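You operate a simulated robot arm through the tools that you are given. There is no shell and no other tool. Be economical: measure what you need, move in short steps, check, and stop when the job is done.

The job below is to be done with a simulated two-armed robot. You get a single attempt, and the scene is never put back.

JOB
Take the small plain beaker and put it on the long steel tray. Put the trial bottle on top of the yellow carton on the far corner of the island. Take the small bottle marked "Y2" from the far corner of the island and put it on top of the small white carton there. Put the white cloth on the far corner of the island. Open the filters drawer, take the yellow clamp from the free end of the island and put it in the trial section of the filters drawer, then shut the drawer. Put the yellow-cap bottle on the far corner of the island. Open the stoppers drawer, put the vent stopper from the vent section of the stoppers drawer on top of the orange carton on the island top behind the tower and shut the drawer again. Close the coils door. Open the bottles door, take the stained filter disc from the grey tray and put it on the boxes shelf of the shelf unit, then shut the door. The order is free. Set down upright: small plain beaker, trial bottle, small bottle, yellow-cap bottle.

The check looks at the end state, three seconds after you hand in, the way a careful person would. Anything else that was tipped, shoved, dropped, spilled or broken makes it a failure. A push-on lid holds only when it is set on centred and level and pressed home; a screw cap is set on level and turned clockwise until tight. Flat cloth is picked up by pressing the open fingertips on it (5 to 10 N) and closing them slowly along it; thin cloth reads only 2 to 8 mm in the jaws.

ROBOT AND FRAMES
Two 7-joint arms with two-finger parallel grippers on one trunk, on a base that drives. Base frame: it is fixed to the floor where the robot stands at the start and does not move with it; the origin is under the middle of the robot, x ahead of it, y to its left, z up; the surface under the hand at the start is at about z = 0.85. Units: m, degrees, N and s.
The left shoulder is at the start at [0.077, 0.182, 1.062], the right one opposite. With the tool pointing down near the work surface each hand reaches from about 0.3 to 0.76 m from the robot's upright axis, wherever it stands, measured 20 degrees to its own side. Places, roughly: BOXES shelf of the shelf unit [4.8, 2.9, 1.6]; bottles door [2.3, 0.8, 0.4]; coils door [3, 1.1, 0.4]; far corner of the island [0.7, -0.3, 0.8]; filters drawer [1.8, 0.7, 0.7]; long steel tray (54x24x9 cm) [2.4, -0.5, 0.9]; orange carton [2.25, -0.25, 1]; small bottle [0.5, -0.25, 1]; small plain beaker [0.5, 0.25, 1]; small white carton [0.5, -0.25, 1]; stained filter disc (5x5x3 cm) [2.4, 0.7, 0.4]; stoppers drawer [1.2, 0.7, 0.7]; trial bottle [0.75, 0, 1]; trial section of the filters drawer [1.9, 0.6, 0.7]; vent stopper [1.25, 0.75, 0.75]; white cloth (9x7x3 cm) [0.7, 0.4, 0.9]; yellow carton [0.5, -0.5, 1]; yellow clamp (5x3x3 cm) [0.9, 0.6, 0.9]; yellow-cap bottle [0.75, 0.75, 1]. Payload 3.91 kg a hand.
The TCP of each hand is the grasp point between the finger pads, 0.03 m short of the fingertips. In the tool frame z runs along the fingers and y along their closing line. The gripper opens to 0.11 m. The fingers are 0.02 m wide and 0.01 m thick; the gripper's body (0.048 by 0.112 m) begins 0.055 m behind the TCP.
Orientation is that of the tool frame in the base frame, as [roll, pitch, yaw] about the fixed x, y, z axes, in that order (R = Rz(yaw) Ry(pitch) Rx(roll)). With the fingers straight down and closing along the base's y, the tool's x points along the base's -x, its y along +y and its z along -z.

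CONTROLS
- The arms move only by the tool move_arm. It takes "left_targets", "right_targets" or both (then of equal length, played together; a hand with none holds still); each is one flat list of numbers, 7 for each row, row after row: the turn, a rotation vector about the base's x, y, z in degrees, then the shift along the base's x, y, z in m, then the gripper command, from -1 (fully open) to 1 (shut), values between in proportion. In form: [rx, ry, rz, dx, dy, dz, fingers, rx, ry, rz, dx, dy, dz, fingers, ...]. A call has 1 to 20 rows; each row is the pose to reach, as a shift and turn from the pose commanded when the call began. Each row takes 0.2 s and may step no farther than 0.05 m and 8.6 degrees from the row before; otherwise, or with a gripper value out of range, the whole call is refused. Where a pose cannot be reached the arm comes as near as it can. A force on the tool above 40 N (or 10 N above the force at the start of the call, whichever is more), or a blocked arm, ends the call early, and 0.2 s more pass. The fingers move at their own pace (about 0.072 m/s each) and stop on an object; they squeeze with about 44 N. The grip force told is the motor's: it shows also when the fingers shut on nothing. Time passes only in rows, and 0.2 s behind the last, so rows that repeat a pose let the fingers close. The reply holds the time, the measured pose of the TCP, the force on the tool along the base axes, the opening and the grip force, in the units named above and with some noise, with the torque about the TCP (base axes, N m) and any sound that the robot's microphone picked up.
- Cameras (640 x 400 px; columns grow to the right, rows downward): "scene" is now at [0.2089, 0.013, 1.3275]; the picture's right is [0.24, -0.97, -0.00], its down [0.12, 0.03, -0.99] and it looks along [0.96, 0.24, 0.13] (base axes); focal length 214 px, centre (320, 200). "left" rides on the left gripper at [0.072, -0.017, -0.103] in its tool frame; the picture's right is [0.23, 0.97, 0.00], its down [-0.76, 0.18, -0.62] and it looks along [-0.61, 0.14, 0.78] (tool axes); focal length 222 px, centre (320, 200). "right" rides on the right gripper at [0.072, 0.017, -0.103] in its tool frame; the picture's right is [-0.23, 0.97, 0.00], its down [-0.76, -0.18, -0.62] and it looks along [-0.61, -0.14, 0.78] (tool axes); focal length 222 px, centre (320, 200). There is no depth. A picture from a camera that has moved, and an enlarged one, comes with that camera's place and axes in the base frame and with its lens. The place of the scene camera against the robot may be out by one fixed shift of up to 0.025 m in any direction.
- capture(camera): a new picture of that camera. It takes no simulated time.
- raise_lower(by): slides the trunk up (or, below 0, down) by that many m; the arms and the scene camera ride with it, the base frame stays. It gives what a move gives, with no picture.
- steer(legs): drives the robot by 1 to 6 legs, each [ahead, left, turn to the left] in m, m and degrees, along the robot's own axes; the way and the turn of a leg run together, so that a leg with both is an arc; at most 1.5 m and 180 degrees a leg. The arms and the cameras ride along, it lands a little off, and it stops where it bumps. It gives what a move gives.
- turn_head(pan, tilt): turns the head with the scene camera to pan (to the left, within 80 degrees either way) and tilt (down, from -29 to 69), counted from straight ahead of the robot. It gives what a move gives.
- close_up(camera, box): a new picture of the part [left, top, right, bottom] of that camera's present view, enlarged. It takes no simulated time.
- job_done(): hands the job in; it is judged then, once.

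Go step by step. Nothing tells you exact positions but the pictures and the camera data: compare them with the known pose of the tool, close in by small moves and look again before you grip or let go. The budget is 556 turns and 370 pictures, counting those below and the enlarged ones. Unless the task says otherwise, let go and move clear before handing in.

The tools are called after ">>>" as a command line: name --argument value ..., lists and objects as JSON in quotes. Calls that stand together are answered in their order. move_arm: Moves the arms, as the interface text tells. Its arguments: {"type":"object","properties":{"left_targets":{"type":"array"},"right_targets":{"type":"array"}},"required":[]} The other tools are called the same way: raise_lower (by) slides the trunk up or down; steer (legs) drives the base; turn_head (pan, tilt) turns the head that bears the scene camera; capture (camera) takes a picture; close_up (camera, box) takes an enlarged picture of a part of a camera's view; job_done () hands the job in.

At the start:

```text
time_s: 0.0
left_tcp_pos: [0.2975, 0.0799, 1.251]
left_tool_rot: [-179.8, -0.7, -178.6]
left_wrist_force: [113.5, -13.9, 19.1]
left_wrist_torque: [1.26, 14.9, 3.19]
left_gripper_width: 0.11
left_grasp_force: 0.1
right_tcp_pos: [0.4343, -0.2458, 1.1728]
right_tool_rot: [-180.0, 0.0, 180.0]
right_wrist_force: [-0.6, 0.1, 1.4]
right_wrist_torque: [-0.01, -0.03, 0.02]
right_gripper_width: 0.1099
right_grasp_force: 0.1
trunk travel left (down, up): [-0.325, 0.189]
robot x, y, heading: [0.0001, 0.0011, 0.0]
head pan, tilt: [-21.4, 68.8]
```

scene: 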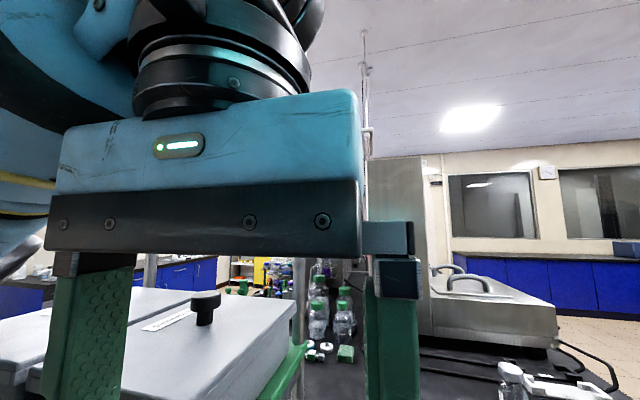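
right: 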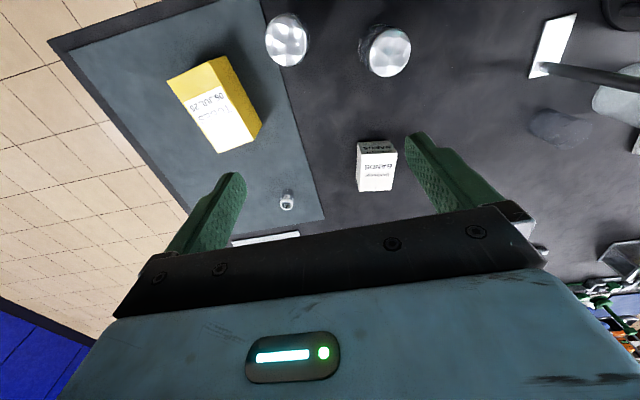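
left: 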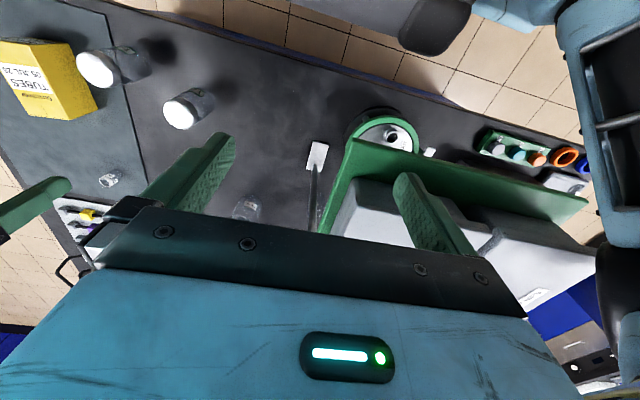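

The left hand is pressing hard against something close to the head (113 N along +x). I'll ease it forward and left, away from the head, then look again.

>>> move_arm --left_targets '[0, 0, 0, 0.02, 0.01, 0, -1, 0, 0, 0, 0.04, 0.03, 0, -1, 0, 0, 0, 0.06, 0.05, 0, -1, 0, 0, 0, 0.08, 0.07, 0, -1]'

>>> capture --camera "scene"

```text
time_s: 0.7
left_tcp_pos: [0.3174, 0.0985, 1.2521]
left_tool_rot: [-179.2, -2.6, -178.3]
left_wrist_force: [-2.9, -37.0, 18.3]
left_wrist_torque: [-0.26, 13.16, 5.37]
left_gripper_width: 0.0913
left_grasp_force: 0.1
right_tcp_pos: [0.4172, -0.251, 1.1768]
right_tool_rot: [179.8, 0.5, 180.0]
right_wrist_force: [-0.5, 0.3, 0.3]
right_wrist_torque: [-0.02, 0.03, -0.02]
right_gripper_width: 0.1099
right_grasp_force: 0.0
trunk travel left (down, up): [-0.325, 0.189]
robot x, y, heading: [-0.0012, -0.0037, -0.1]
head pan, tilt: [-21.4, 68.8]
heard: snap
stopped in row 3 (left hand): the force on the tool passed its limit at 145 N (the readings are from after the stop); the commanded pose is now the measured one
```

```text
366 pictures are left
camera scene: at [0.1998, -0.0185, 1.3057], right [-0.04, -1.0, -0.01], down [-0.14, 0.01, -0.99], along [0.99, -0.04, -0.14], focal length 214 px, centre (320, 200)
```

scene: 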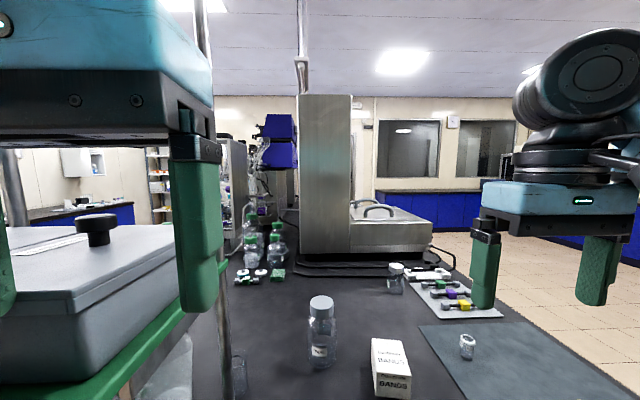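

The head came free, but the left hand now touches something, perhaps the stand's rod. I'll look from the left camera and scene before moving on.

>>> capture --camera "left"

>>> capture --camera "right"

```text
365 pictures are left
camera left: at [0.2507, 0.0812, 1.3586], right [-0.26, 0.97, -0.01], down [0.78, 0.21, 0.59], along [0.57, 0.15, -0.81], focal length 222 px, centre (320, 200)
```

left: 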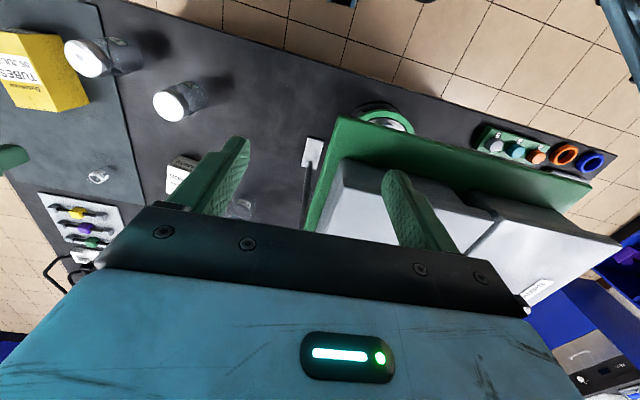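

```text
364 pictures are left
camera right: at [0.3438, -0.2357, 1.2798], right [0.23, 0.97, 0.01], down [0.75, -0.18, 0.63], along [0.62, -0.14, -0.78], focal length 222 px, centre (320, 200)
```

right: 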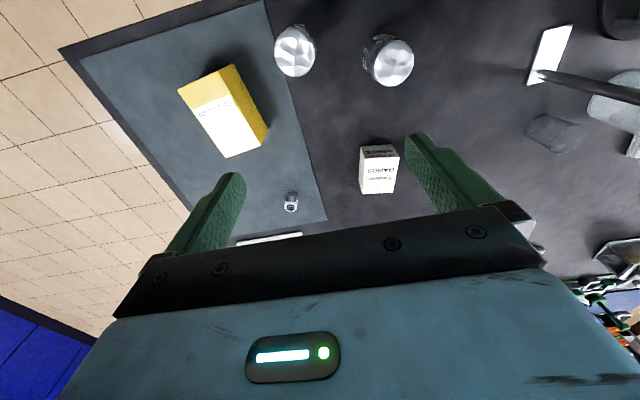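

The head is commanded to tilt far down but is propped up by the left hand. I'll level the head to relieve the contact.

>>> turn_head --pan 0 --tilt 0

>>> capture --camera "scene"

```text
time_s: 2.1
left_tcp_pos: [0.3157, 0.0978, 1.2514]
left_tool_rot: [-179.4, -2.4, -179.3]
left_wrist_force: [-76.9, -36.6, -3.5]
left_wrist_torque: [-0.52, 2.04, 3.41]
left_gripper_width: 0.0923
left_grasp_force: 0.0
right_tcp_pos: [0.4207, -0.2519, 1.1752]
right_tool_rot: [179.7, 0.6, 179.9]
right_wrist_force: [-0.2, -0.1, -0.5]
right_wrist_torque: [-0.01, -0.03, 0.01]
right_gripper_width: 0.1099
right_grasp_force: 0.0
trunk travel left (down, up): [-0.325, 0.189]
robot x, y, heading: [-0.0002, -0.0013, 0.0]
head pan, tilt: [0.0, 0.0]
```

```text
363 pictures are left
camera scene: at [0.2003, -0.0145, 1.3187], right [0.0, -1.0, 0.0], down [0.01, 0.0, -1.0], along [1.0, 0.0, 0.01], focal length 214 px, centre (320, 200)
```

scene: 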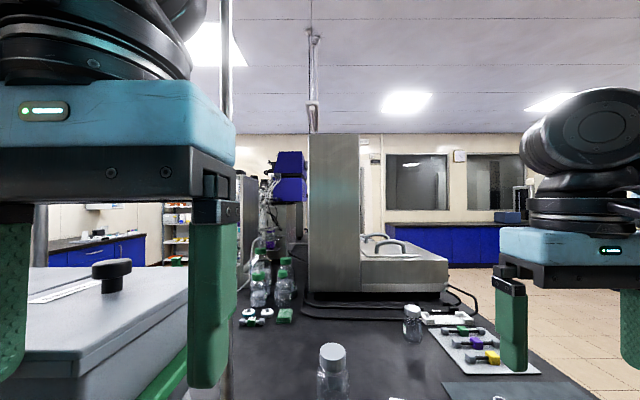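

The torque puts the contact at the +y fingertip, at about z 1.22: it pushes on the grey box's lid edge. I'll back off a little and go straight up.

>>> move_arm --left_targets '[0, 0, 0, -0.008, -0.005, 0, -1, 0, 0, 0, -0.012, -0.008, 0, -1, 0, 0, 0, -0.012, -0.008, 0.02, -1, 0, 0, 0, -0.012, -0.008, 0.05, -1]'

>>> capture --camera "scene"

>>> capture --camera "left"

```text
time_s: 3.1
left_tcp_pos: [0.3187, 0.0906, 1.2638]
left_tool_rot: [-179.5, -2.1, -178.6]
left_wrist_force: [-0.9, -0.5, 0.1]
left_wrist_torque: [0.02, 0.01, 0.04]
left_gripper_width: 0.1099
left_grasp_force: 0.1
left hand out of reach, approached as far as the arm can: row 3, 4
right_tcp_pos: [0.4322, -0.2468, 1.1728]
right_tool_rot: [179.9, 0.0, -179.9]
right_wrist_force: [-0.3, -0.9, 0.3]
right_wrist_torque: [-0.01, -0.01, 0.01]
right_gripper_width: 0.1101
right_grasp_force: 0.1
trunk travel left (down, up): [-0.325, 0.189]
robot x, y, heading: [-0.0058, 0.0013, 0.1]
head pan, tilt: [0.0, 0.0]
```

```text
362 pictures are left
camera scene: at [0.213, -0.0097, 1.3165], right [0.0, -1.0, 0.0], down [0.0, 0.0, -1.0], along [1.0, 0.0, 0.0], focal length 214 px, centre (320, 200)
```

scene: 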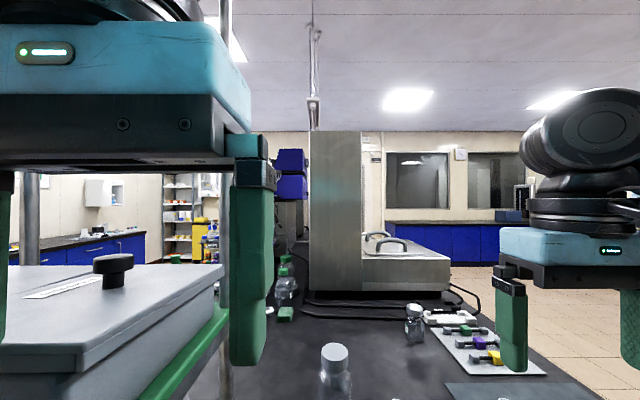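

```text
361 pictures are left
camera left: at [0.2526, 0.0732, 1.37], right [-0.25, 0.97, 0.0], down [0.78, 0.2, 0.59], along [0.57, 0.15, -0.81], focal length 222 px, centre (320, 200)
```

left: 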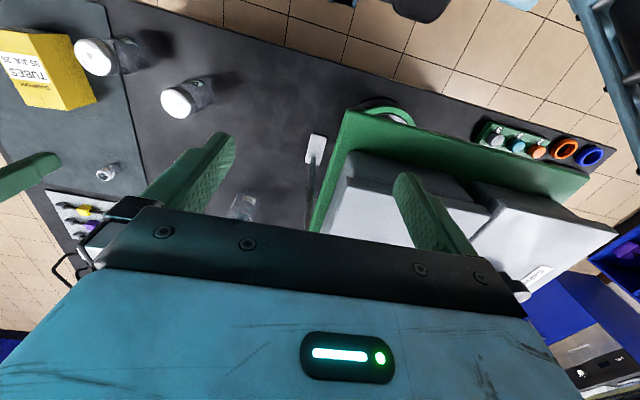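

Free now. I'll raise the trunk for clearance and an overview, then move the left hand out of the head's way.

>>> raise_lower --by 0.18

>>> capture --camera "scene"

>>> capture --camera "left"

>>> capture --camera "right"

```text
time_s: 4.9
left_tcp_pos: [0.3047, 0.1106, 1.3885]
left_tool_rot: [172.6, -3.7, 177.3]
left_wrist_force: [-0.9, -0.1, -0.7]
left_wrist_torque: [-0.03, 0.0, 0.02]
left_gripper_width: 0.11
left_grasp_force: 0.1
right_tcp_pos: [0.4323, -0.2315, 1.352]
right_tool_rot: [-179.4, 0.7, -179.7]
right_wrist_force: [1.1, 0.3, -0.3]
right_wrist_torque: [0.0, 0.01, -0.01]
right_gripper_width: 0.1098
right_grasp_force: 0.0
trunk travel left (down, up): [-0.496, 0.019]
robot x, y, heading: [-0.0027, 0.0005, 0.2]
head pan, tilt: [0.0, 0.0]
stopped: the arm was blocked; the commanded pose is now the measured one
```

```text
360 pictures are left
camera scene: at [0.1137, 0.0067, 1.5128], right [0.0, -1.0, 0.01], down [0.0, -0.01, -1.0], along [1.0, 0.0, 0.0], focal length 214 px, centre (320, 200)
```

scene: 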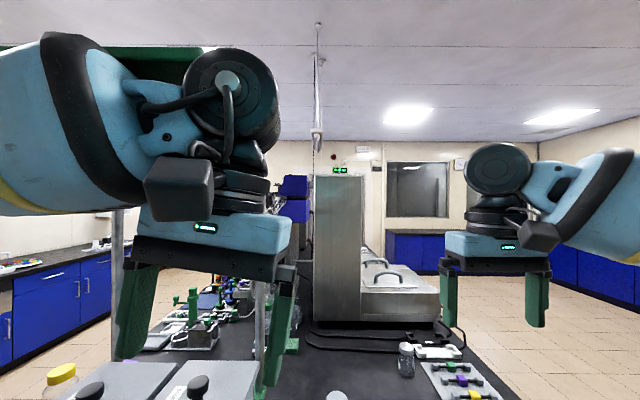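

```text
359 pictures are left
camera left: at [0.2395, 0.0842, 1.4939], right [-0.17, 0.98, 0.14], down [0.81, 0.06, 0.59], along [0.57, 0.21, -0.8], focal length 222 px, centre (320, 200)
```

left: 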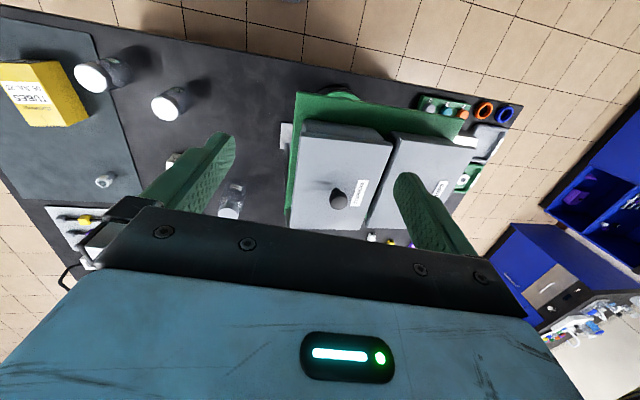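

```text
358 pictures are left
camera right: at [0.3593, -0.2144, 1.4546], right [0.22, 0.97, -0.01], down [0.75, -0.17, 0.63], along [0.62, -0.15, -0.77], focal length 222 px, centre (320, 200)
```

right: 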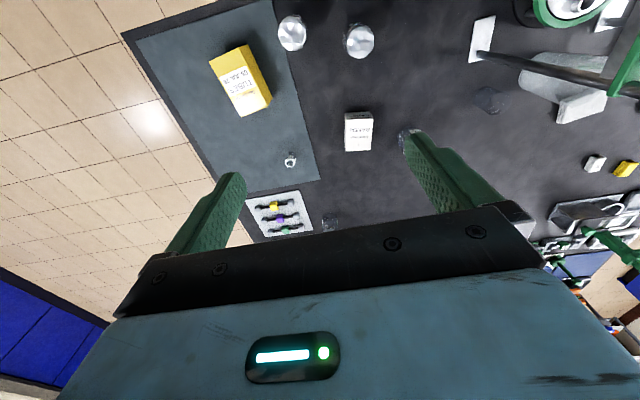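

An overhead green shelf (part of a rack standing on the island) blocked the left arm. I'll drop slightly, back the robot away, and look over the whole island.

>>> raise_lower --by -0.03

>>> steer --legs '[[-0.4, 0, 0]]'

>>> turn_head --pan 0 --tilt 25

>>> capture --camera "scene"

```text
time_s: 5.6
left_tcp_pos: [0.2986, 0.0957, 1.3635]
left_tool_rot: [172.3, -2.9, 176.8]
left_wrist_force: [-0.7, -0.8, -0.3]
left_wrist_torque: [-0.01, 0.0, 0.01]
left_gripper_width: 0.1101
left_grasp_force: 0.0
right_tcp_pos: [0.4296, -0.2433, 1.3177]
right_tool_rot: [179.9, 0.7, -179.9]
right_wrist_force: [-0.3, -0.1, 0.8]
right_wrist_torque: [0.0, 0.0, 0.01]
right_gripper_width: 0.1099
right_grasp_force: 0.0
trunk travel left (down, up): [-0.466, 0.049]
robot x, y, heading: [-0.0043, -0.001, 0.2]
head pan, tilt: [0.0, 0.0]
```

```text
time_s: 8.1
left_tcp_pos: [-0.0914, 0.0939, 1.3612]
left_tool_rot: [172.1, -3.1, 177.1]
left_wrist_force: [-0.1, -1.1, -0.4]
left_wrist_torque: [-0.01, -0.03, -0.01]
left_gripper_width: 0.1099
left_grasp_force: 0.0
right_tcp_pos: [0.0399, -0.2445, 1.3167]
right_tool_rot: [-180.0, 0.5, -179.7]
right_wrist_force: [-0.2, -0.1, -1.2]
right_wrist_torque: [-0.02, 0.01, -0.02]
right_gripper_width: 0.11
right_grasp_force: 0.1
trunk travel left (down, up): [-0.466, 0.049]
robot x, y, heading: [-0.393, -0.0054, 0.5]
head pan, tilt: [0.0, 0.0]
```

```text
time_s: 9.0
left_tcp_pos: [-0.0913, 0.0931, 1.3615]
left_tool_rot: [172.2, -3.1, 177.0]
left_wrist_force: [-0.5, -0.9, -0.1]
left_wrist_torque: [0.0, 0.02, -0.02]
left_gripper_width: 0.11
left_grasp_force: 0.1
right_tcp_pos: [0.0391, -0.2441, 1.3147]
right_tool_rot: [-180.0, 0.6, -179.8]
right_wrist_force: [0.3, -0.7, 0.3]
right_wrist_torque: [0.0, 0.01, 0.04]
right_gripper_width: 0.1099
right_grasp_force: 0.0
trunk travel left (down, up): [-0.466, 0.049]
robot x, y, heading: [-0.3942, 0.0018, 0.5]
head pan, tilt: [0.0, 25.0]
```

```text
357 pictures are left
camera scene: at [-0.2446, -0.0082, 1.4359], right [0.0, -1.0, 0.0], down [-0.42, 0.0, -0.91], along [0.91, 0.0, -0.42], focal length 214 px, centre (320, 200)
```

scene: 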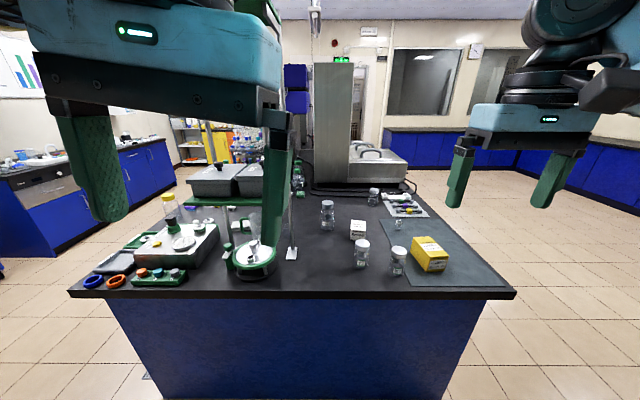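

Good overview. I'll move the left hand out to the left so that it stops blocking the view.

>>> move_arm --left_targets '[-2, -1, 1, 0, 0.05, 0, -1, -4, -1.5, 1.5, 0, 0.1, 0, -1, -6, -2.5, 2, 0, 0.15, 0, -1, -7.8, -3.1, 3, 0, 0.2, 0, -1, -7.8, -3.1, 3, 0, 0.25, 0, -1, -7.8, -3.1, 3, 0, 0.3, 0, -1]' --right_targets '[0, 0, 0, 0, -0.03, 0, -1, 0, 0, 0, 0, -0.06, 0, -1, 0, 0, 0, 0, -0.09, 0, -1, 0, 0, 0, 0, -0.12, 0, -1, 0, 0, 0, 0, -0.15, 0, -1, 0, 0, 0, 0, -0.18, 0, -1]'

>>> turn_head --pan 0 --tilt 30

>>> capture --camera "scene"

>>> close_up --camera "scene" --box '[60, 120, 300, 270]'

>>> close_up --camera "scene" --box '[300, 130, 520, 270]'

```text
time_s: 10.4
left_tcp_pos: [-0.0545, 0.3568, 1.3214]
left_tool_rot: [-180.0, 0.3, 179.8]
left_wrist_force: [-0.9, 0.0, 0.6]
left_wrist_torque: [-0.01, 0.01, -0.02]
left_gripper_width: 0.1099
left_grasp_force: 0.1
left hand out of reach, approached as far as the arm can: row 4, 5, 6
right_tcp_pos: [0.0378, -0.4252, 1.314]
right_tool_rot: [-179.9, 0.4, -179.7]
right_wrist_force: [0.0, -0.3, -0.1]
right_wrist_torque: [0.01, -0.02, -0.01]
right_gripper_width: 0.1102
right_grasp_force: 0.1
trunk travel left (down, up): [-0.466, 0.049]
robot x, y, heading: [-0.3907, -0.0012, 0.1]
head pan, tilt: [0.0, 25.0]
```

```text
time_s: 11.1
left_tcp_pos: [-0.0549, 0.3569, 1.321]
left_tool_rot: [180.0, 0.2, 179.9]
left_wrist_force: [1.2, -0.7, -0.2]
left_wrist_torque: [0.03, -0.05, -0.01]
left_gripper_width: 0.1099
left_grasp_force: 0.0
right_tcp_pos: [0.0385, -0.425, 1.3132]
right_tool_rot: [-179.9, 0.4, -179.7]
right_wrist_force: [0.7, 1.1, 0.3]
right_wrist_torque: [-0.01, 0.02, 0.02]
right_gripper_width: 0.11
right_grasp_force: 0.0
trunk travel left (down, up): [-0.466, 0.049]
robot x, y, heading: [-0.3933, -0.0031, 0.2]
head pan, tilt: [0.0, 30.0]
```

```text
356 pictures are left
camera scene: at [-0.2465, -0.0082, 1.4279], right [0.0, -1.0, 0.0], down [-0.5, 0.0, -0.87], along [0.87, 0.0, -0.5], focal length 214 px, centre (320, 200)
```

scene: 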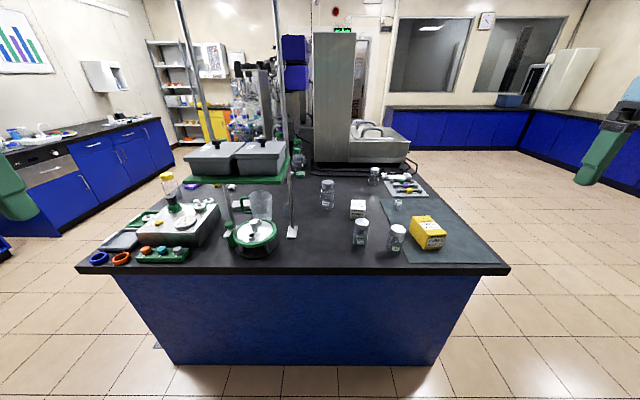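

```text
2.67 times, centred on (180, 195) of scene
camera zoom: at [-0.2465, -0.0082, 1.4279], right [0.0, -1.0, 0.0], down [-0.5, 0.0, -0.87], along [0.87, 0.0, -0.5], focal length 572 px, centre (693, 213)
```

zoom: 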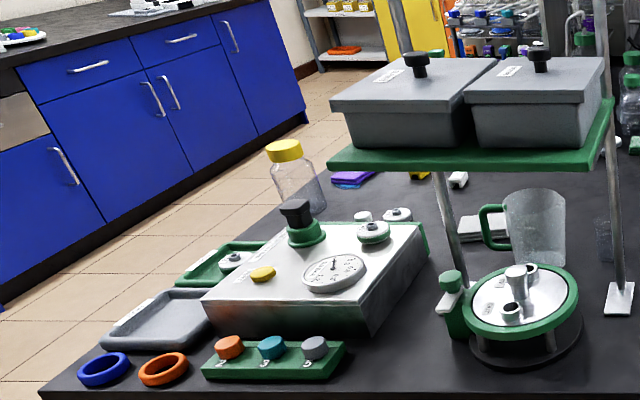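

```text
2.86 times, centred on (410, 200) of scene
camera zoom: at [-0.2465, -0.0082, 1.4279], right [0.0, -1.0, 0.0], down [-0.5, 0.0, -0.87], along [0.87, 0.0, -0.5], focal length 613 px, centre (63, 200)
```

zoom: 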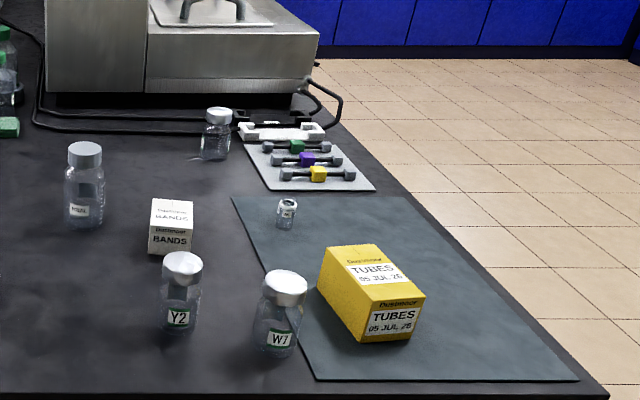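

Now I can see the layout: yellow carton (TUBES), BANDS carton, bottles Y2, W7, one grey-capped, and a tiny bottle on the mat. I'll zoom in to read the labels.

>>> close_up --camera "scene" --box '[310, 160, 430, 250]'

>>> close_up --camera "scene" --box '[215, 160, 335, 250]'

>>> close_up --camera "scene" --box '[80, 160, 220, 265]'

>>> close_up --camera "scene" --box '[360, 150, 440, 210]'

```text
4.44 times, centred on (370, 205) of scene
camera zoom: at [-0.2465, -0.0082, 1.4279], right [0.0, -1.0, 0.0], down [-0.5, 0.0, -0.87], along [0.87, 0.0, -0.5], focal length 953 px, centre (98, 178)
```

zoom: 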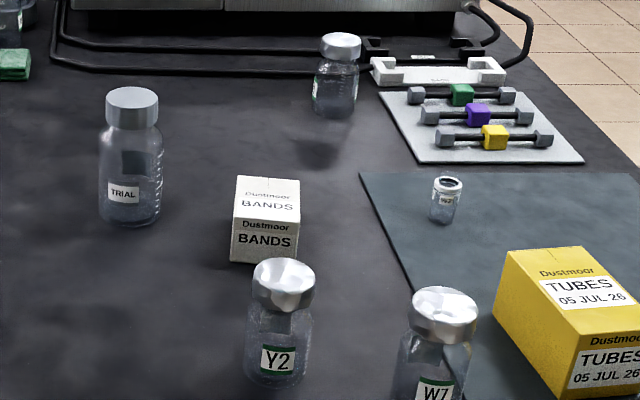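

```text
4.44 times, centred on (275, 205) of scene
camera zoom: at [-0.2465, -0.0082, 1.4279], right [0.0, -1.0, 0.0], down [-0.5, 0.0, -0.87], along [0.87, 0.0, -0.5], focal length 953 px, centre (520, 178)
```

zoom: 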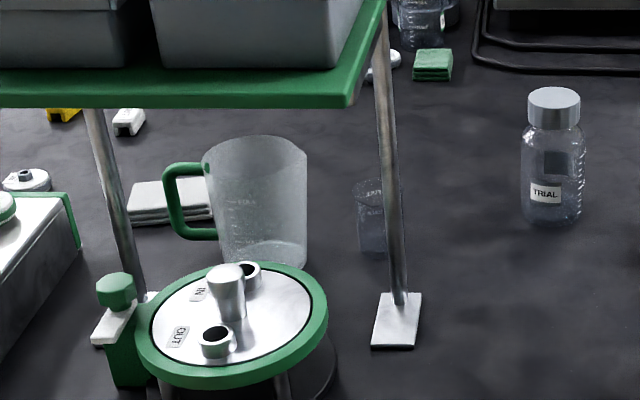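

```text
3.81 times, centred on (150, 212) of scene
camera zoom: at [-0.2465, -0.0082, 1.4279], right [0.0, -1.0, 0.0], down [-0.5, 0.0, -0.87], along [0.87, 0.0, -0.5], focal length 817 px, centre (968, 152)
```

zoom: 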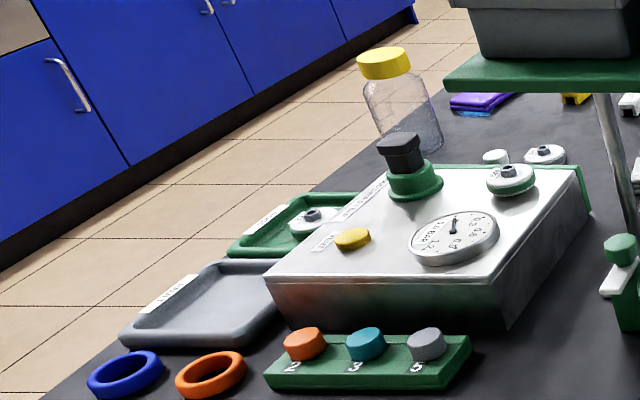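

```text
6.67 times, centred on (400, 180) of scene
camera zoom: at [-0.2465, -0.0082, 1.4279], right [0.0, -1.0, 0.0], down [-0.5, 0.0, -0.87], along [0.87, 0.0, -0.5], focal length 1430 px, centre (-213, 333)
```

zoom: 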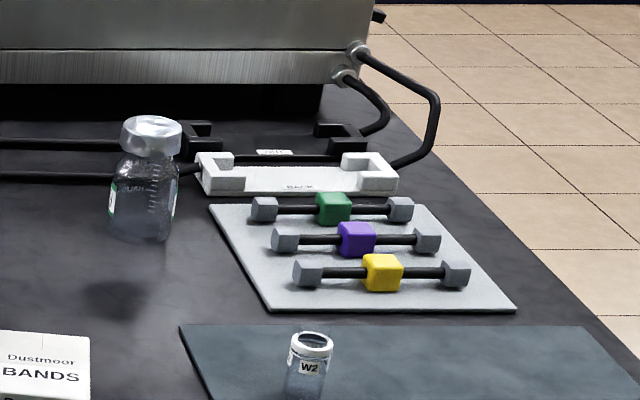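

Y2, TRIAL, BANDS and TUBES are identified. By triangulation the rack's lower shelf spans about x 0.30–0.49, y 0.10–0.37 at z 1.18. I'll tuck the left hand back so that it clears the rack.

>>> move_arm --left_targets '[0, 0, 0, -0.03, 0.01, -0.03, -1, 0, 0, 0, -0.06, 0.02, -0.06, -1, 0, 0, 0, -0.09, 0.03, -0.09, -1, 0, 0, 0, -0.12, 0.04, -0.12, -1, 0, 0, 0, -0.14, 0.05, -0.12, -1]'

```text
time_s: 12.2
left_tcp_pos: [-0.1911, 0.4002, 1.1987]
left_tool_rot: [-171.6, 6.5, 179.7]
left_wrist_force: [-0.5, 0.0, 1.3]
left_wrist_torque: [-0.03, -0.04, -0.03]
left_gripper_width: 0.1099
left_grasp_force: 0.1
left hand out of reach, approached as far as the arm can: row 2, 3, 4, 5
right_tcp_pos: [0.0374, -0.4226, 1.3147]
right_tool_rot: [-179.9, 0.6, -179.7]
right_wrist_force: [0.4, 1.5, 0.4]
right_wrist_torque: [-0.04, -0.01, 0.01]
right_gripper_width: 0.1099
right_grasp_force: 0.2
trunk travel left (down, up): [-0.466, 0.049]
robot x, y, heading: [-0.3915, -0.0011, 0.2]
head pan, tilt: [0.0, 30.0]
```

Now drive up to the near end, slightly right, and lower the trunk.

>>> steer --legs '[[0, -0.15, 0], [0.36, 0, 0]]'

>>> raise_lower --by -0.1

>>> turn_head --pan -10 --tilt 45

>>> capture --camera "scene"

>>> capture --camera "right"

```text
time_s: 16.1
left_tcp_pos: [0.1574, 0.2576, 1.1979]
left_tool_rot: [-177.7, 0.6, -179.1]
left_wrist_force: [-0.1, -0.5, 0.2]
left_wrist_torque: [0.0, 0.01, -0.03]
left_gripper_width: 0.1101
left_grasp_force: 0.0
right_tcp_pos: [0.3966, -0.5691, 1.3128]
right_tool_rot: [-180.0, 0.5, -179.2]
right_wrist_force: [1.1, 0.4, 0.5]
right_wrist_torque: [-0.02, -0.03, -0.01]
right_gripper_width: 0.1101
right_grasp_force: 0.1
trunk travel left (down, up): [-0.466, 0.049]
robot x, y, heading: [-0.0421, -0.1477, 0.9]
head pan, tilt: [0.0, 30.0]
```

```text
time_s: 17.4
left_tcp_pos: [0.157, 0.2571, 1.0972]
left_tool_rot: [-177.8, 0.4, -179.1]
left_wrist_force: [-0.5, -0.6, -0.2]
left_wrist_torque: [-0.02, -0.03, 0.0]
left_gripper_width: 0.11
left_grasp_force: 0.1
right_tcp_pos: [0.4216, -0.5671, 1.168]
right_tool_rot: [180.0, -5.9, -179.2]
right_wrist_force: [-0.4, 0.5, -0.1]
right_wrist_torque: [0.01, 0.0, 0.01]
right_gripper_width: 0.1099
right_grasp_force: 0.0
trunk travel left (down, up): [-0.366, 0.149]
robot x, y, heading: [-0.0378, -0.1484, 0.8]
head pan, tilt: [0.0, 30.0]
```

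```text
time_s: 18.2
left_tcp_pos: [0.1569, 0.2568, 1.0978]
left_tool_rot: [-177.8, 0.5, -179.0]
left_wrist_force: [-0.1, -0.6, -0.5]
left_wrist_torque: [-0.01, 0.02, -0.03]
left_gripper_width: 0.1102
left_grasp_force: 0.1
right_tcp_pos: [0.4232, -0.5675, 1.1678]
right_tool_rot: [-179.9, -5.8, -179.1]
right_wrist_force: [0.5, 0.6, -0.1]
right_wrist_torque: [0.01, 0.01, 0.03]
right_gripper_width: 0.1099
right_grasp_force: 0.1
trunk travel left (down, up): [-0.366, 0.149]
robot x, y, heading: [-0.0423, -0.1502, 0.8]
head pan, tilt: [-10.0, 45.0]
```

```text
349 pictures are left
camera scene: at [0.1537, -0.1672, 1.2873], right [-0.16, -0.99, 0.0], down [-0.7, 0.11, -0.71], along [0.7, -0.11, -0.71], focal length 214 px, centre (320, 200)
```

scene: 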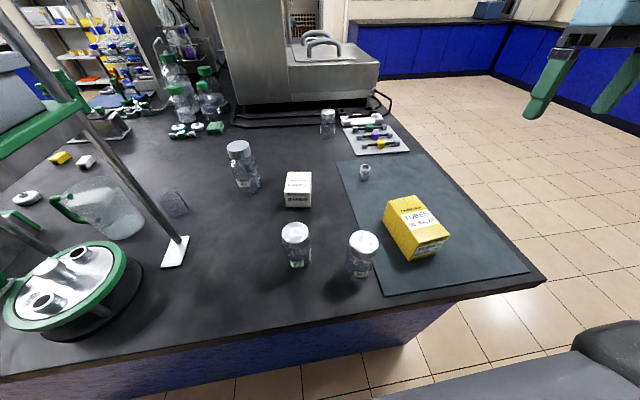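

```text
348 pictures are left
camera right: at [0.3603, -0.5523, 1.2784], right [0.21, 0.98, -0.02], down [0.82, -0.17, 0.54], along [0.53, -0.13, -0.84], focal length 222 px, centre (320, 200)
```

right: 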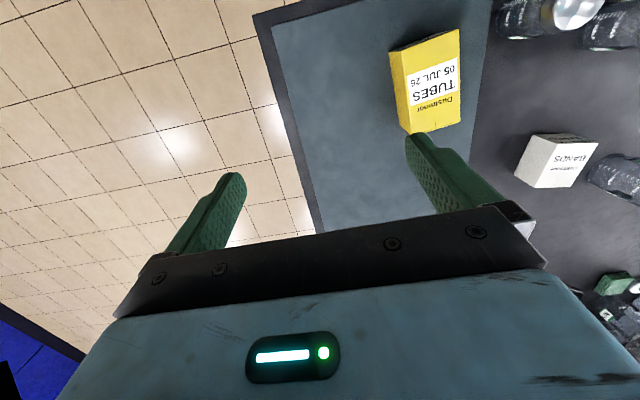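

The trial bottle is near (0.665, -0.035), cap top about z 1.0. I'll bring the right hand over above it in steps at safe height.

>>> move_arm --right_targets '[0, -1.5, 0, 0.02, 0.05, 0, -1, 0, -3, 0, 0.04, 0.1, 0, -1, 0, -4.5, 0, 0.06, 0.15, 0, -1, 0, -5.8, -1, 0.09, 0.19, 0, -1, 0, -5.8, -1, 0.11, 0.23, 0, -1, 0, -5.8, -1, 0.13, 0.27, 0, -1, 0, -5.8, -1, 0.15, 0.31, 0, -1, 0, -5.8, -1, 0.17, 0.35, 0, -1, 0, -5.8, -1, 0.17, 0.4, 0, -1, 0, -5.8, -1, 0.17, 0.45, 0, -1, 0, -5.8, -1, 0.17, 0.49, 0, -1, 0, -5.8, -1, 0.17, 0.53, 0, -1]'

>>> capture --camera "scene"

>>> capture --camera "right"

```text
refused: row 1 steps farther than a row can; nothing moved
```

```text
347 pictures are left
camera scene: at [0.1537, -0.1672, 1.2873], right [-0.16, -0.99, 0.0], down [-0.7, 0.11, -0.71], along [0.7, -0.11, -0.71], focal length 214 px, centre (320, 200)
```

scene: 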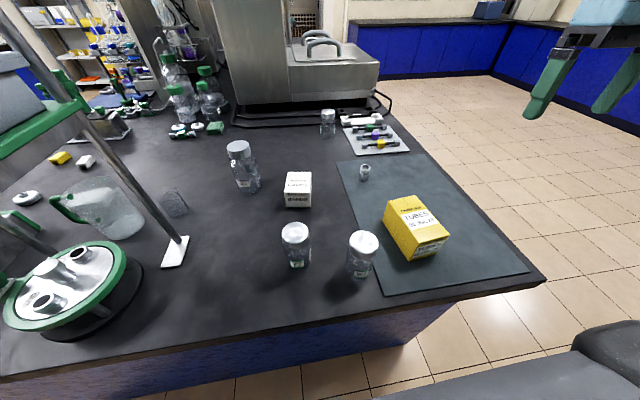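

```text
346 pictures are left
camera right: at [0.3603, -0.5523, 1.2784], right [0.21, 0.98, -0.02], down [0.82, -0.17, 0.54], along [0.53, -0.13, -0.84], focal length 222 px, centre (320, 200)
```

right: 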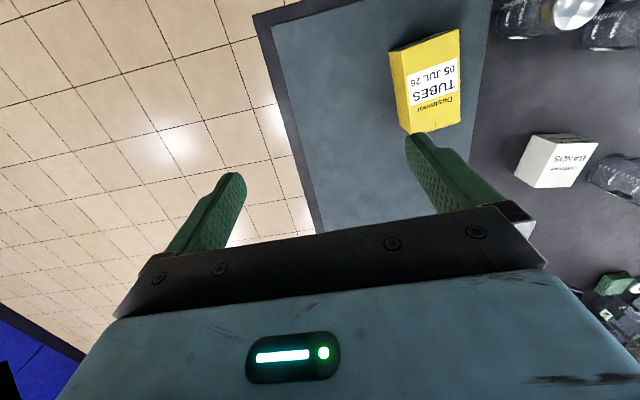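

>>> move_arm --right_targets '[0, -1.5, 0, 0.015, 0.037, 0, -1, 0, -3, 0, 0.03, 0.074, 0, -1, 0, -4.5, 0, 0.045, 0.111, 0, -1, 0, -5.8, -1, 0.06, 0.148, 0, -1, 0, -5.8, -1, 0.075, 0.185, 0, -1, 0, -5.8, -1, 0.09, 0.222, 0, -1, 0, -5.8, -1, 0.105, 0.259, 0, -1, 0, -5.8, -1, 0.12, 0.296, 0, -1, 0, -5.8, -1, 0.135, 0.333, 0, -1, 0, -5.8, -1, 0.15, 0.37, 0, -1, 0, -5.8, -1, 0.165, 0.407, 0, -1, 0, -5.8, -1, 0.18, 0.444, 0, -1, 0, -5.8, -1, 0.195, 0.481, 0, -1, 0, -5.8, -1, 0.2, 0.518, 0, -1]'

>>> capture --camera "scene"

>>> capture --camera "right"

```text
time_s: 21.2
left_tcp_pos: [0.1562, 0.2555, 1.0976]
left_tool_rot: [-177.8, 0.5, -179.2]
left_wrist_force: [0.3, 0.3, -0.3]
left_wrist_torque: [0.04, 0.03, 0.0]
left_gripper_width: 0.11
left_grasp_force: 0.2
right_tcp_pos: [0.6024, -0.2399, 1.1874]
right_tool_rot: [173.6, 0.6, 168.9]
right_wrist_force: [0.0, 0.4, -1.0]
right_wrist_torque: [-0.05, 0.01, 0.01]
right_gripper_width: 0.1097
right_grasp_force: 0.0
right hand out of reach, approached as far as the arm can: row 11, 12, 13, 14
trunk travel left (down, up): [-0.366, 0.149]
robot x, y, heading: [-0.0411, -0.1489, 0.8]
head pan, tilt: [-10.0, 45.0]
stopped in row 14 (right hand): the arm was blocked; the commanded pose is now the measured one
```

```text
345 pictures are left
camera scene: at [0.1533, -0.1682, 1.2874], right [-0.16, -0.99, 0.0], down [-0.7, 0.11, -0.71], along [0.7, -0.11, -0.71], focal length 214 px, centre (320, 200)
```

scene: 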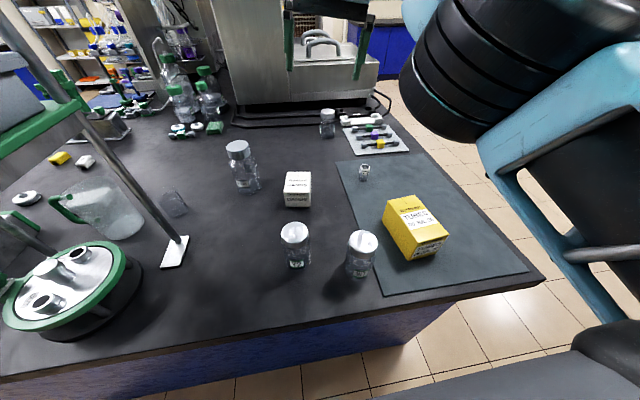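

```text
344 pictures are left
camera right: at [0.5306, -0.2207, 1.2913], right [0.41, 0.91, 0.11], down [0.69, -0.39, 0.61], along [0.59, -0.17, -0.79], focal length 222 px, centre (320, 200)
```

right: 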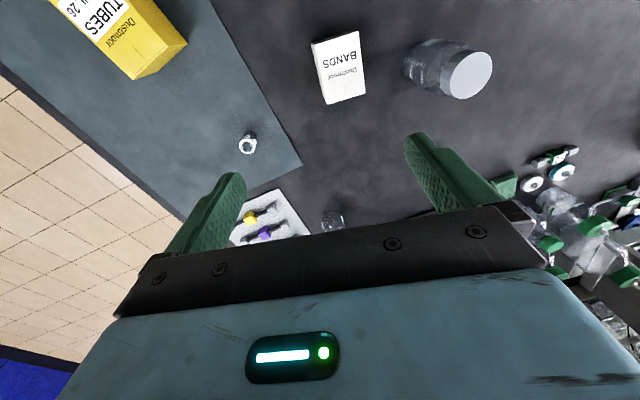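

The hand stopped at its reach at this height. I'll lower it first, then go across, straightening the tool.

>>> move_arm --right_targets '[-2, 0, 3, -0.01, 0, -0.04, -1, -4, 0, 6, -0.01, 0, -0.08, -1, -6.4, 0.6, 9, -0.01, 0, -0.11, -1, -6.4, 0.6, 11, -0.01, 0.04, -0.11, -1, -6.4, 0.6, 11, -0.01, 0.08, -0.11, -1, -6.4, 0.6, 11, -0.01, 0.12, -0.11, -1, -6.4, 0.6, 11, -0.01, 0.16, -0.11, -1, -6.4, 0.6, 11, -0.01, 0.2, -0.11, -1]'

>>> capture --camera "scene"

>>> capture --camera "right"

```text
time_s: 23.2
left_tcp_pos: [0.1599, 0.2567, 1.0981]
left_tool_rot: [-177.8, 0.4, -179.1]
left_wrist_force: [0.2, 0.7, 0.6]
left_wrist_torque: [0.04, 0.03, 0.04]
left_gripper_width: 0.1103
left_grasp_force: 0.1
right_tcp_pos: [0.6009, -0.147, 1.0544]
right_tool_rot: [179.6, -1.3, 172.4]
right_wrist_force: [-0.8, -0.4, 0.9]
right_wrist_torque: [0.01, 0.02, 0.0]
right_gripper_width: 0.1101
right_grasp_force: 0.1
right hand out of reach, approached as far as the arm can: row 7, 8
trunk travel left (down, up): [-0.366, 0.149]
robot x, y, heading: [-0.0397, -0.1494, 0.9]
head pan, tilt: [-10.0, 45.0]
stopped in row 8 (right hand): the arm was blocked; the commanded pose is now the measured one
```

```text
343 pictures are left
camera scene: at [0.1543, -0.1679, 1.2872], right [-0.16, -0.99, 0.0], down [-0.7, 0.11, -0.71], along [0.7, -0.11, -0.71], focal length 214 px, centre (320, 200)
```

scene: 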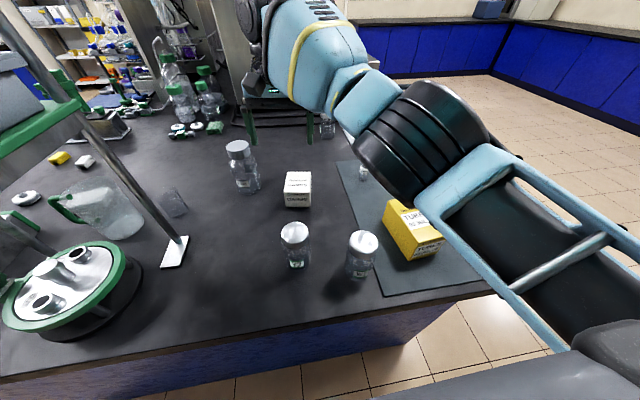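

```text
342 pictures are left
camera right: at [0.5341, -0.1223, 1.1601], right [0.35, 0.94, 0.0], down [0.75, -0.28, 0.6], along [0.57, -0.21, -0.8], focal length 222 px, centre (320, 200)
```

right: 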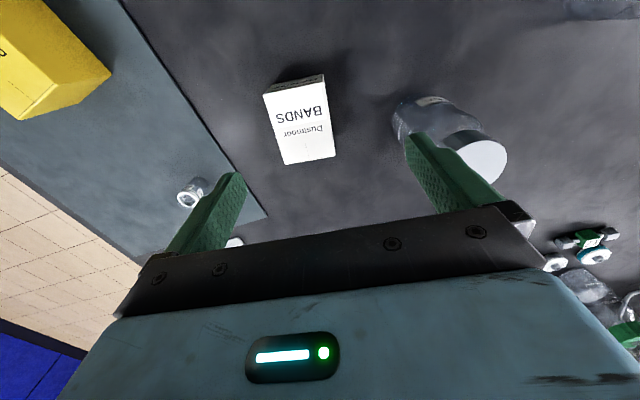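

The right hand doesn't reach that far across from here. I'll raise, retract, and shift the robot to the left so that the bottle lies straight ahead of the right arm.

>>> move_arm --right_targets '[0, 0, 2, -0.02, -0.03, 0.03, -1, 0, 0, 4, -0.05, -0.06, 0.06, -1, 0, 0, 7, -0.08, -0.09, 0.08, -1, 0, 0, 7, -0.11, -0.12, 0.1, -1, 0, 0, 7, -0.14, -0.15, 0.1, -1]'

>>> steer --legs '[[0, 0.2, 0]]'

>>> capture --camera "scene"

```text
refused: row 2 steps farther than a row can; nothing moved
```

```text
time_s: 25.6
left_tcp_pos: [0.1525, 0.4546, 1.0985]
left_tool_rot: [-177.8, 0.6, -178.9]
left_wrist_force: [0.8, -0.8, -0.4]
left_wrist_torque: [-0.02, -0.01, 0.01]
left_gripper_width: 0.11
left_grasp_force: 0.1
right_tcp_pos: [0.5973, 0.053, 1.0552]
right_tool_rot: [179.6, -1.2, 172.8]
right_wrist_force: [0.1, -0.6, 0.5]
right_wrist_torque: [-0.06, 0.01, 0.0]
right_gripper_width: 0.11
right_grasp_force: 0.0
trunk travel left (down, up): [-0.366, 0.149]
robot x, y, heading: [-0.0425, 0.0474, 0.9]
head pan, tilt: [-10.0, 45.0]
```

```text
341 pictures are left
camera scene: at [0.1505, 0.0298, 1.2873], right [-0.16, -0.99, 0.0], down [-0.7, 0.11, -0.71], along [0.7, -0.11, -0.71], focal length 214 px, centre (320, 200)
```

scene: 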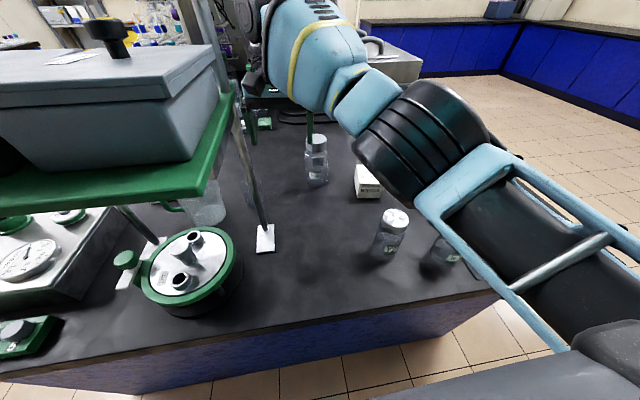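

The drive went through without contact (the retract itself was refused). Now I'll line up the hand over the trial bottle.

>>> move_arm --right_targets '[0, 0, 2, 0.01, -0.03, 0.01, -1, 0, 0, 5, 0.02, -0.06, 0.01, -1, 0, 0, 7, 0.03, -0.09, 0.01, -1, 0, 0, 7, 0.03, -0.09, 0.01, -1]'

>>> capture --camera "right"

>>> capture --camera "scene"

```text
time_s: 26.6
left_tcp_pos: [0.1531, 0.4543, 1.0971]
left_tool_rot: [-177.8, 0.6, -178.8]
left_wrist_force: [1.0, -0.4, -0.5]
left_wrist_torque: [0.01, 0.0, 0.01]
left_gripper_width: 0.1101
left_grasp_force: 0.0
right_tcp_pos: [0.6264, -0.0377, 1.0659]
right_tool_rot: [179.5, -1.2, 179.9]
right_wrist_force: [0.4, 0.2, -0.1]
right_wrist_torque: [0.0, -0.01, 0.02]
right_gripper_width: 0.1099
right_grasp_force: 0.0
trunk travel left (down, up): [-0.366, 0.149]
robot x, y, heading: [-0.0431, 0.0476, 1.0]
head pan, tilt: [-10.0, 45.0]
```

```text
340 pictures are left
camera right: at [0.5561, -0.0216, 1.1716], right [0.23, 0.97, 0.0], down [0.77, -0.18, 0.61], along [0.59, -0.14, -0.8], focal length 222 px, centre (320, 200)
```

right: 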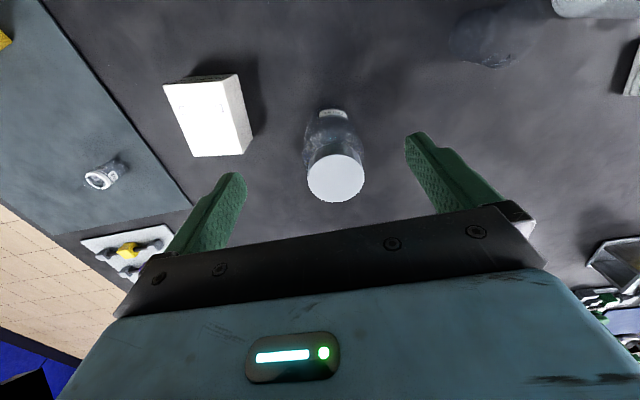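

```text
339 pictures are left
camera scene: at [0.1505, 0.0301, 1.2873], right [-0.16, -0.99, 0.0], down [-0.7, 0.11, -0.71], along [0.7, -0.11, -0.71], focal length 214 px, centre (320, 200)
```

scene: 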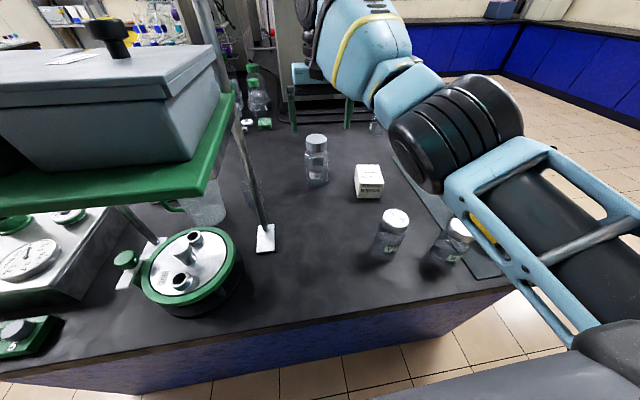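

Cap centre triangulates to about (0.664, -0.033), top z 0.995. I'll centre over it, descend to TCP z 0.965 and close on the cap.

>>> move_arm --right_targets '[0, -1, 0, 0.02, 0.003, 0, -1, 0, -1, 0, 0.038, 0.005, 0, -1, 0, -1, 0, 0.038, 0.005, -0.03, -1, 0, -1, 0, 0.038, 0.005, -0.06, -1, 0, -1, 0, 0.038, 0.005, -0.1, -1, 0, -1, 0, 0.038, 0.005, -0.1, -1]'

>>> capture --camera "right"

>>> close_up --camera "scene" --box '[240, 60, 440, 220]'

```text
time_s: 28.0
left_tcp_pos: [0.1523, 0.4549, 1.0977]
left_tool_rot: [-177.7, 0.5, -178.9]
left_wrist_force: [-0.7, -0.7, -0.1]
left_wrist_torque: [0.01, -0.04, 0.01]
left_gripper_width: 0.1098
left_grasp_force: 0.0
right_tcp_pos: [0.6491, -0.0356, 0.964]
right_tool_rot: [179.6, -0.2, 179.8]
right_wrist_force: [0.0, -0.4, -0.4]
right_wrist_torque: [0.0, -0.01, 0.0]
right_gripper_width: 0.1101
right_grasp_force: 0.1
right hand out of reach, approached as far as the arm can: row 1, 2, 3, 4, 5, 6
trunk travel left (down, up): [-0.366, 0.149]
robot x, y, heading: [-0.0415, 0.047, 1.1]
head pan, tilt: [-10.0, 45.0]
```

```text
338 pictures are left
camera right: at [0.5772, -0.0201, 1.0682], right [0.23, 0.97, 0.01], down [0.76, -0.18, 0.62], along [0.6, -0.14, -0.79], focal length 222 px, centre (320, 200)
```

right: 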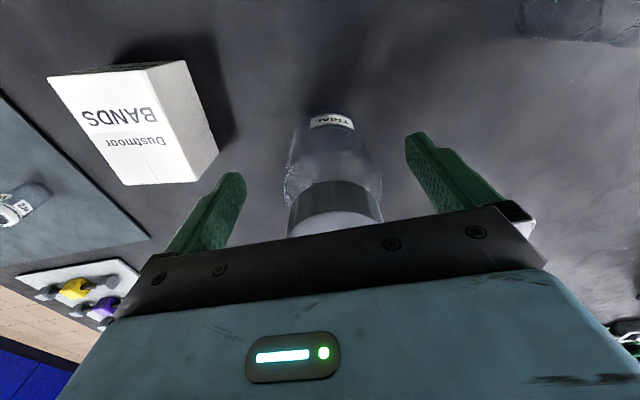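

```text
2.50 times, centred on (340, 140) of scene
camera zoom: at [0.1499, 0.03, 1.2874], right [-0.16, -0.99, 0.0], down [-0.7, 0.11, -0.71], along [0.7, -0.11, -0.71], focal length 536 px, centre (270, 350)
```

zoom: 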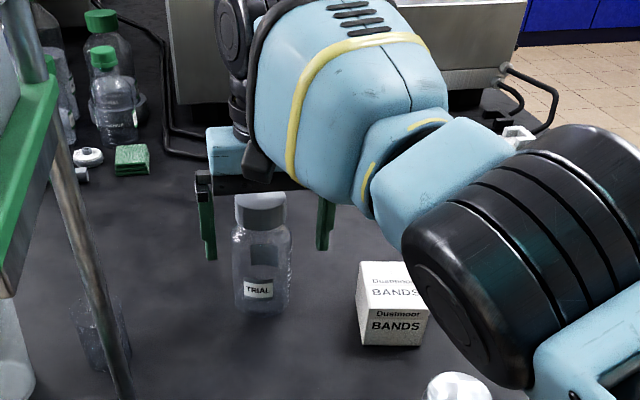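

I'm short by 1.5 cm in x. The fingers straddle the bottle, so I'll nudge the base forward.

>>> steer --legs '[[0.016, 0, 0]]'

>>> capture --camera "right"

```text
time_s: 28.8
left_tcp_pos: [0.1688, 0.4538, 1.0978]
left_tool_rot: [-177.8, 0.5, -179.0]
left_wrist_force: [1.2, -0.5, 0.3]
left_wrist_torque: [0.0, 0.02, 0.02]
left_gripper_width: 0.11
left_grasp_force: 0.2
right_tcp_pos: [0.6659, -0.0363, 0.9634]
right_tool_rot: [179.6, -0.1, 179.8]
right_wrist_force: [-0.3, 0.6, -0.2]
right_wrist_torque: [0.0, 0.02, -0.01]
right_gripper_width: 0.1101
right_grasp_force: 0.0
trunk travel left (down, up): [-0.366, 0.149]
robot x, y, heading: [-0.0259, 0.0489, 1.1]
head pan, tilt: [-10.0, 45.0]
```

```text
336 pictures are left
camera right: at [0.5931, -0.02, 1.0684], right [0.23, 0.97, 0.01], down [0.76, -0.18, 0.62], along [0.6, -0.14, -0.79], focal length 222 px, centre (320, 200)
```

right: 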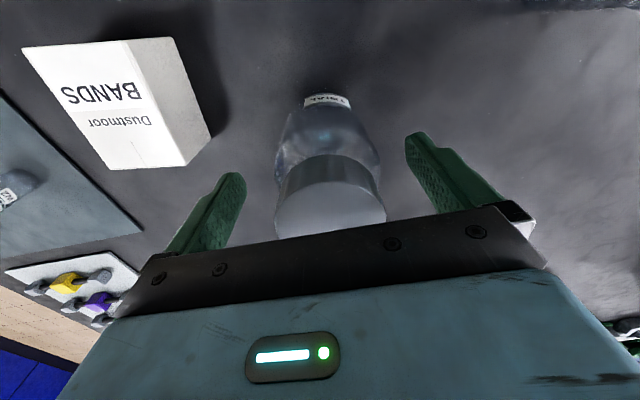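

>>> move_arm --right_targets '[0, 0, 0, -0.005, 0.005, 0, -1, 0, 0, 0, -0.005, 0.005, 0, -0.2, 0, 0, 0, -0.005, 0.005, 0, 0.2, 0, 0, 0, -0.005, 0.005, 0, 1, 0, 0, 0, -0.005, 0.005, 0, 1, 0, 0, 0, -0.005, 0.005, 0, 1]'

```text
time_s: 30.2
left_tcp_pos: [0.1684, 0.4548, 1.0971]
left_tool_rot: [-177.7, 0.5, -178.8]
left_wrist_force: [-0.6, 0.3, -0.1]
left_wrist_torque: [-0.03, 0.03, 0.05]
left_gripper_width: 0.11
left_grasp_force: 0.0
right_tcp_pos: [0.6611, -0.0311, 0.9648]
right_tool_rot: [179.6, -0.2, 179.8]
right_wrist_force: [0.2, -1.2, 0.1]
right_wrist_torque: [-0.03, -0.07, -0.03]
right_gripper_width: 0.0682
right_grasp_force: 44.0
trunk travel left (down, up): [-0.366, 0.149]
robot x, y, heading: [-0.0271, 0.0471, 1.2]
head pan, tilt: [-10.0, 45.0]
```

Gripped (68 mm). Lift.

>>> move_arm --right_targets '[0, 0, 0, 0, 0, 0.03, 1, 0, 0, 0, -0.01, 0, 0.06, 1, 0, 0, 0, -0.03, 0, 0.1, 1, 0, 0, 0, -0.05, 0, 0.13, 1, 0, 0, 0, -0.07, 0, 0.15, 1]'

>>> capture --camera "scene"

```text
time_s: 31.4
left_tcp_pos: [0.1675, 0.4536, 1.0983]
left_tool_rot: [-177.8, 0.4, -178.9]
left_wrist_force: [0.1, 0.1, -0.7]
left_wrist_torque: [-0.01, 0.01, -0.01]
left_gripper_width: 0.1101
left_grasp_force: 0.1
right_tcp_pos: [0.5912, -0.0322, 1.114]
right_tool_rot: [179.7, -0.3, 179.8]
right_wrist_force: [0.4, -1.0, -2.1]
right_wrist_torque: [-0.01, 0.01, -0.01]
right_gripper_width: 0.0679
right_grasp_force: 43.9
trunk travel left (down, up): [-0.366, 0.149]
robot x, y, heading: [-0.0269, 0.0474, 1.1]
head pan, tilt: [-10.0, 45.0]
```

```text
335 pictures are left
camera scene: at [0.1656, 0.0291, 1.2874], right [-0.16, -0.99, 0.0], down [-0.7, 0.11, -0.71], along [0.7, -0.11, -0.71], focal length 214 px, centre (320, 200)
```

scene: 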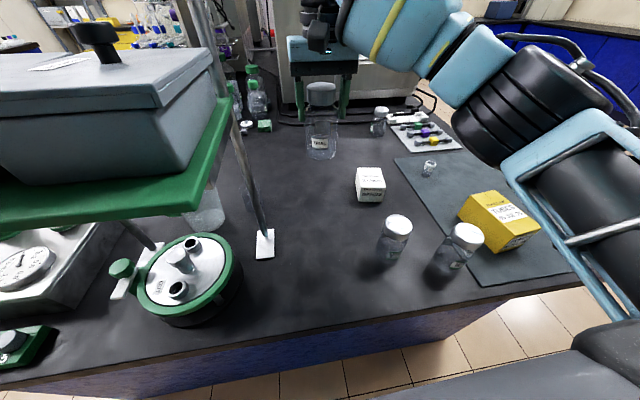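

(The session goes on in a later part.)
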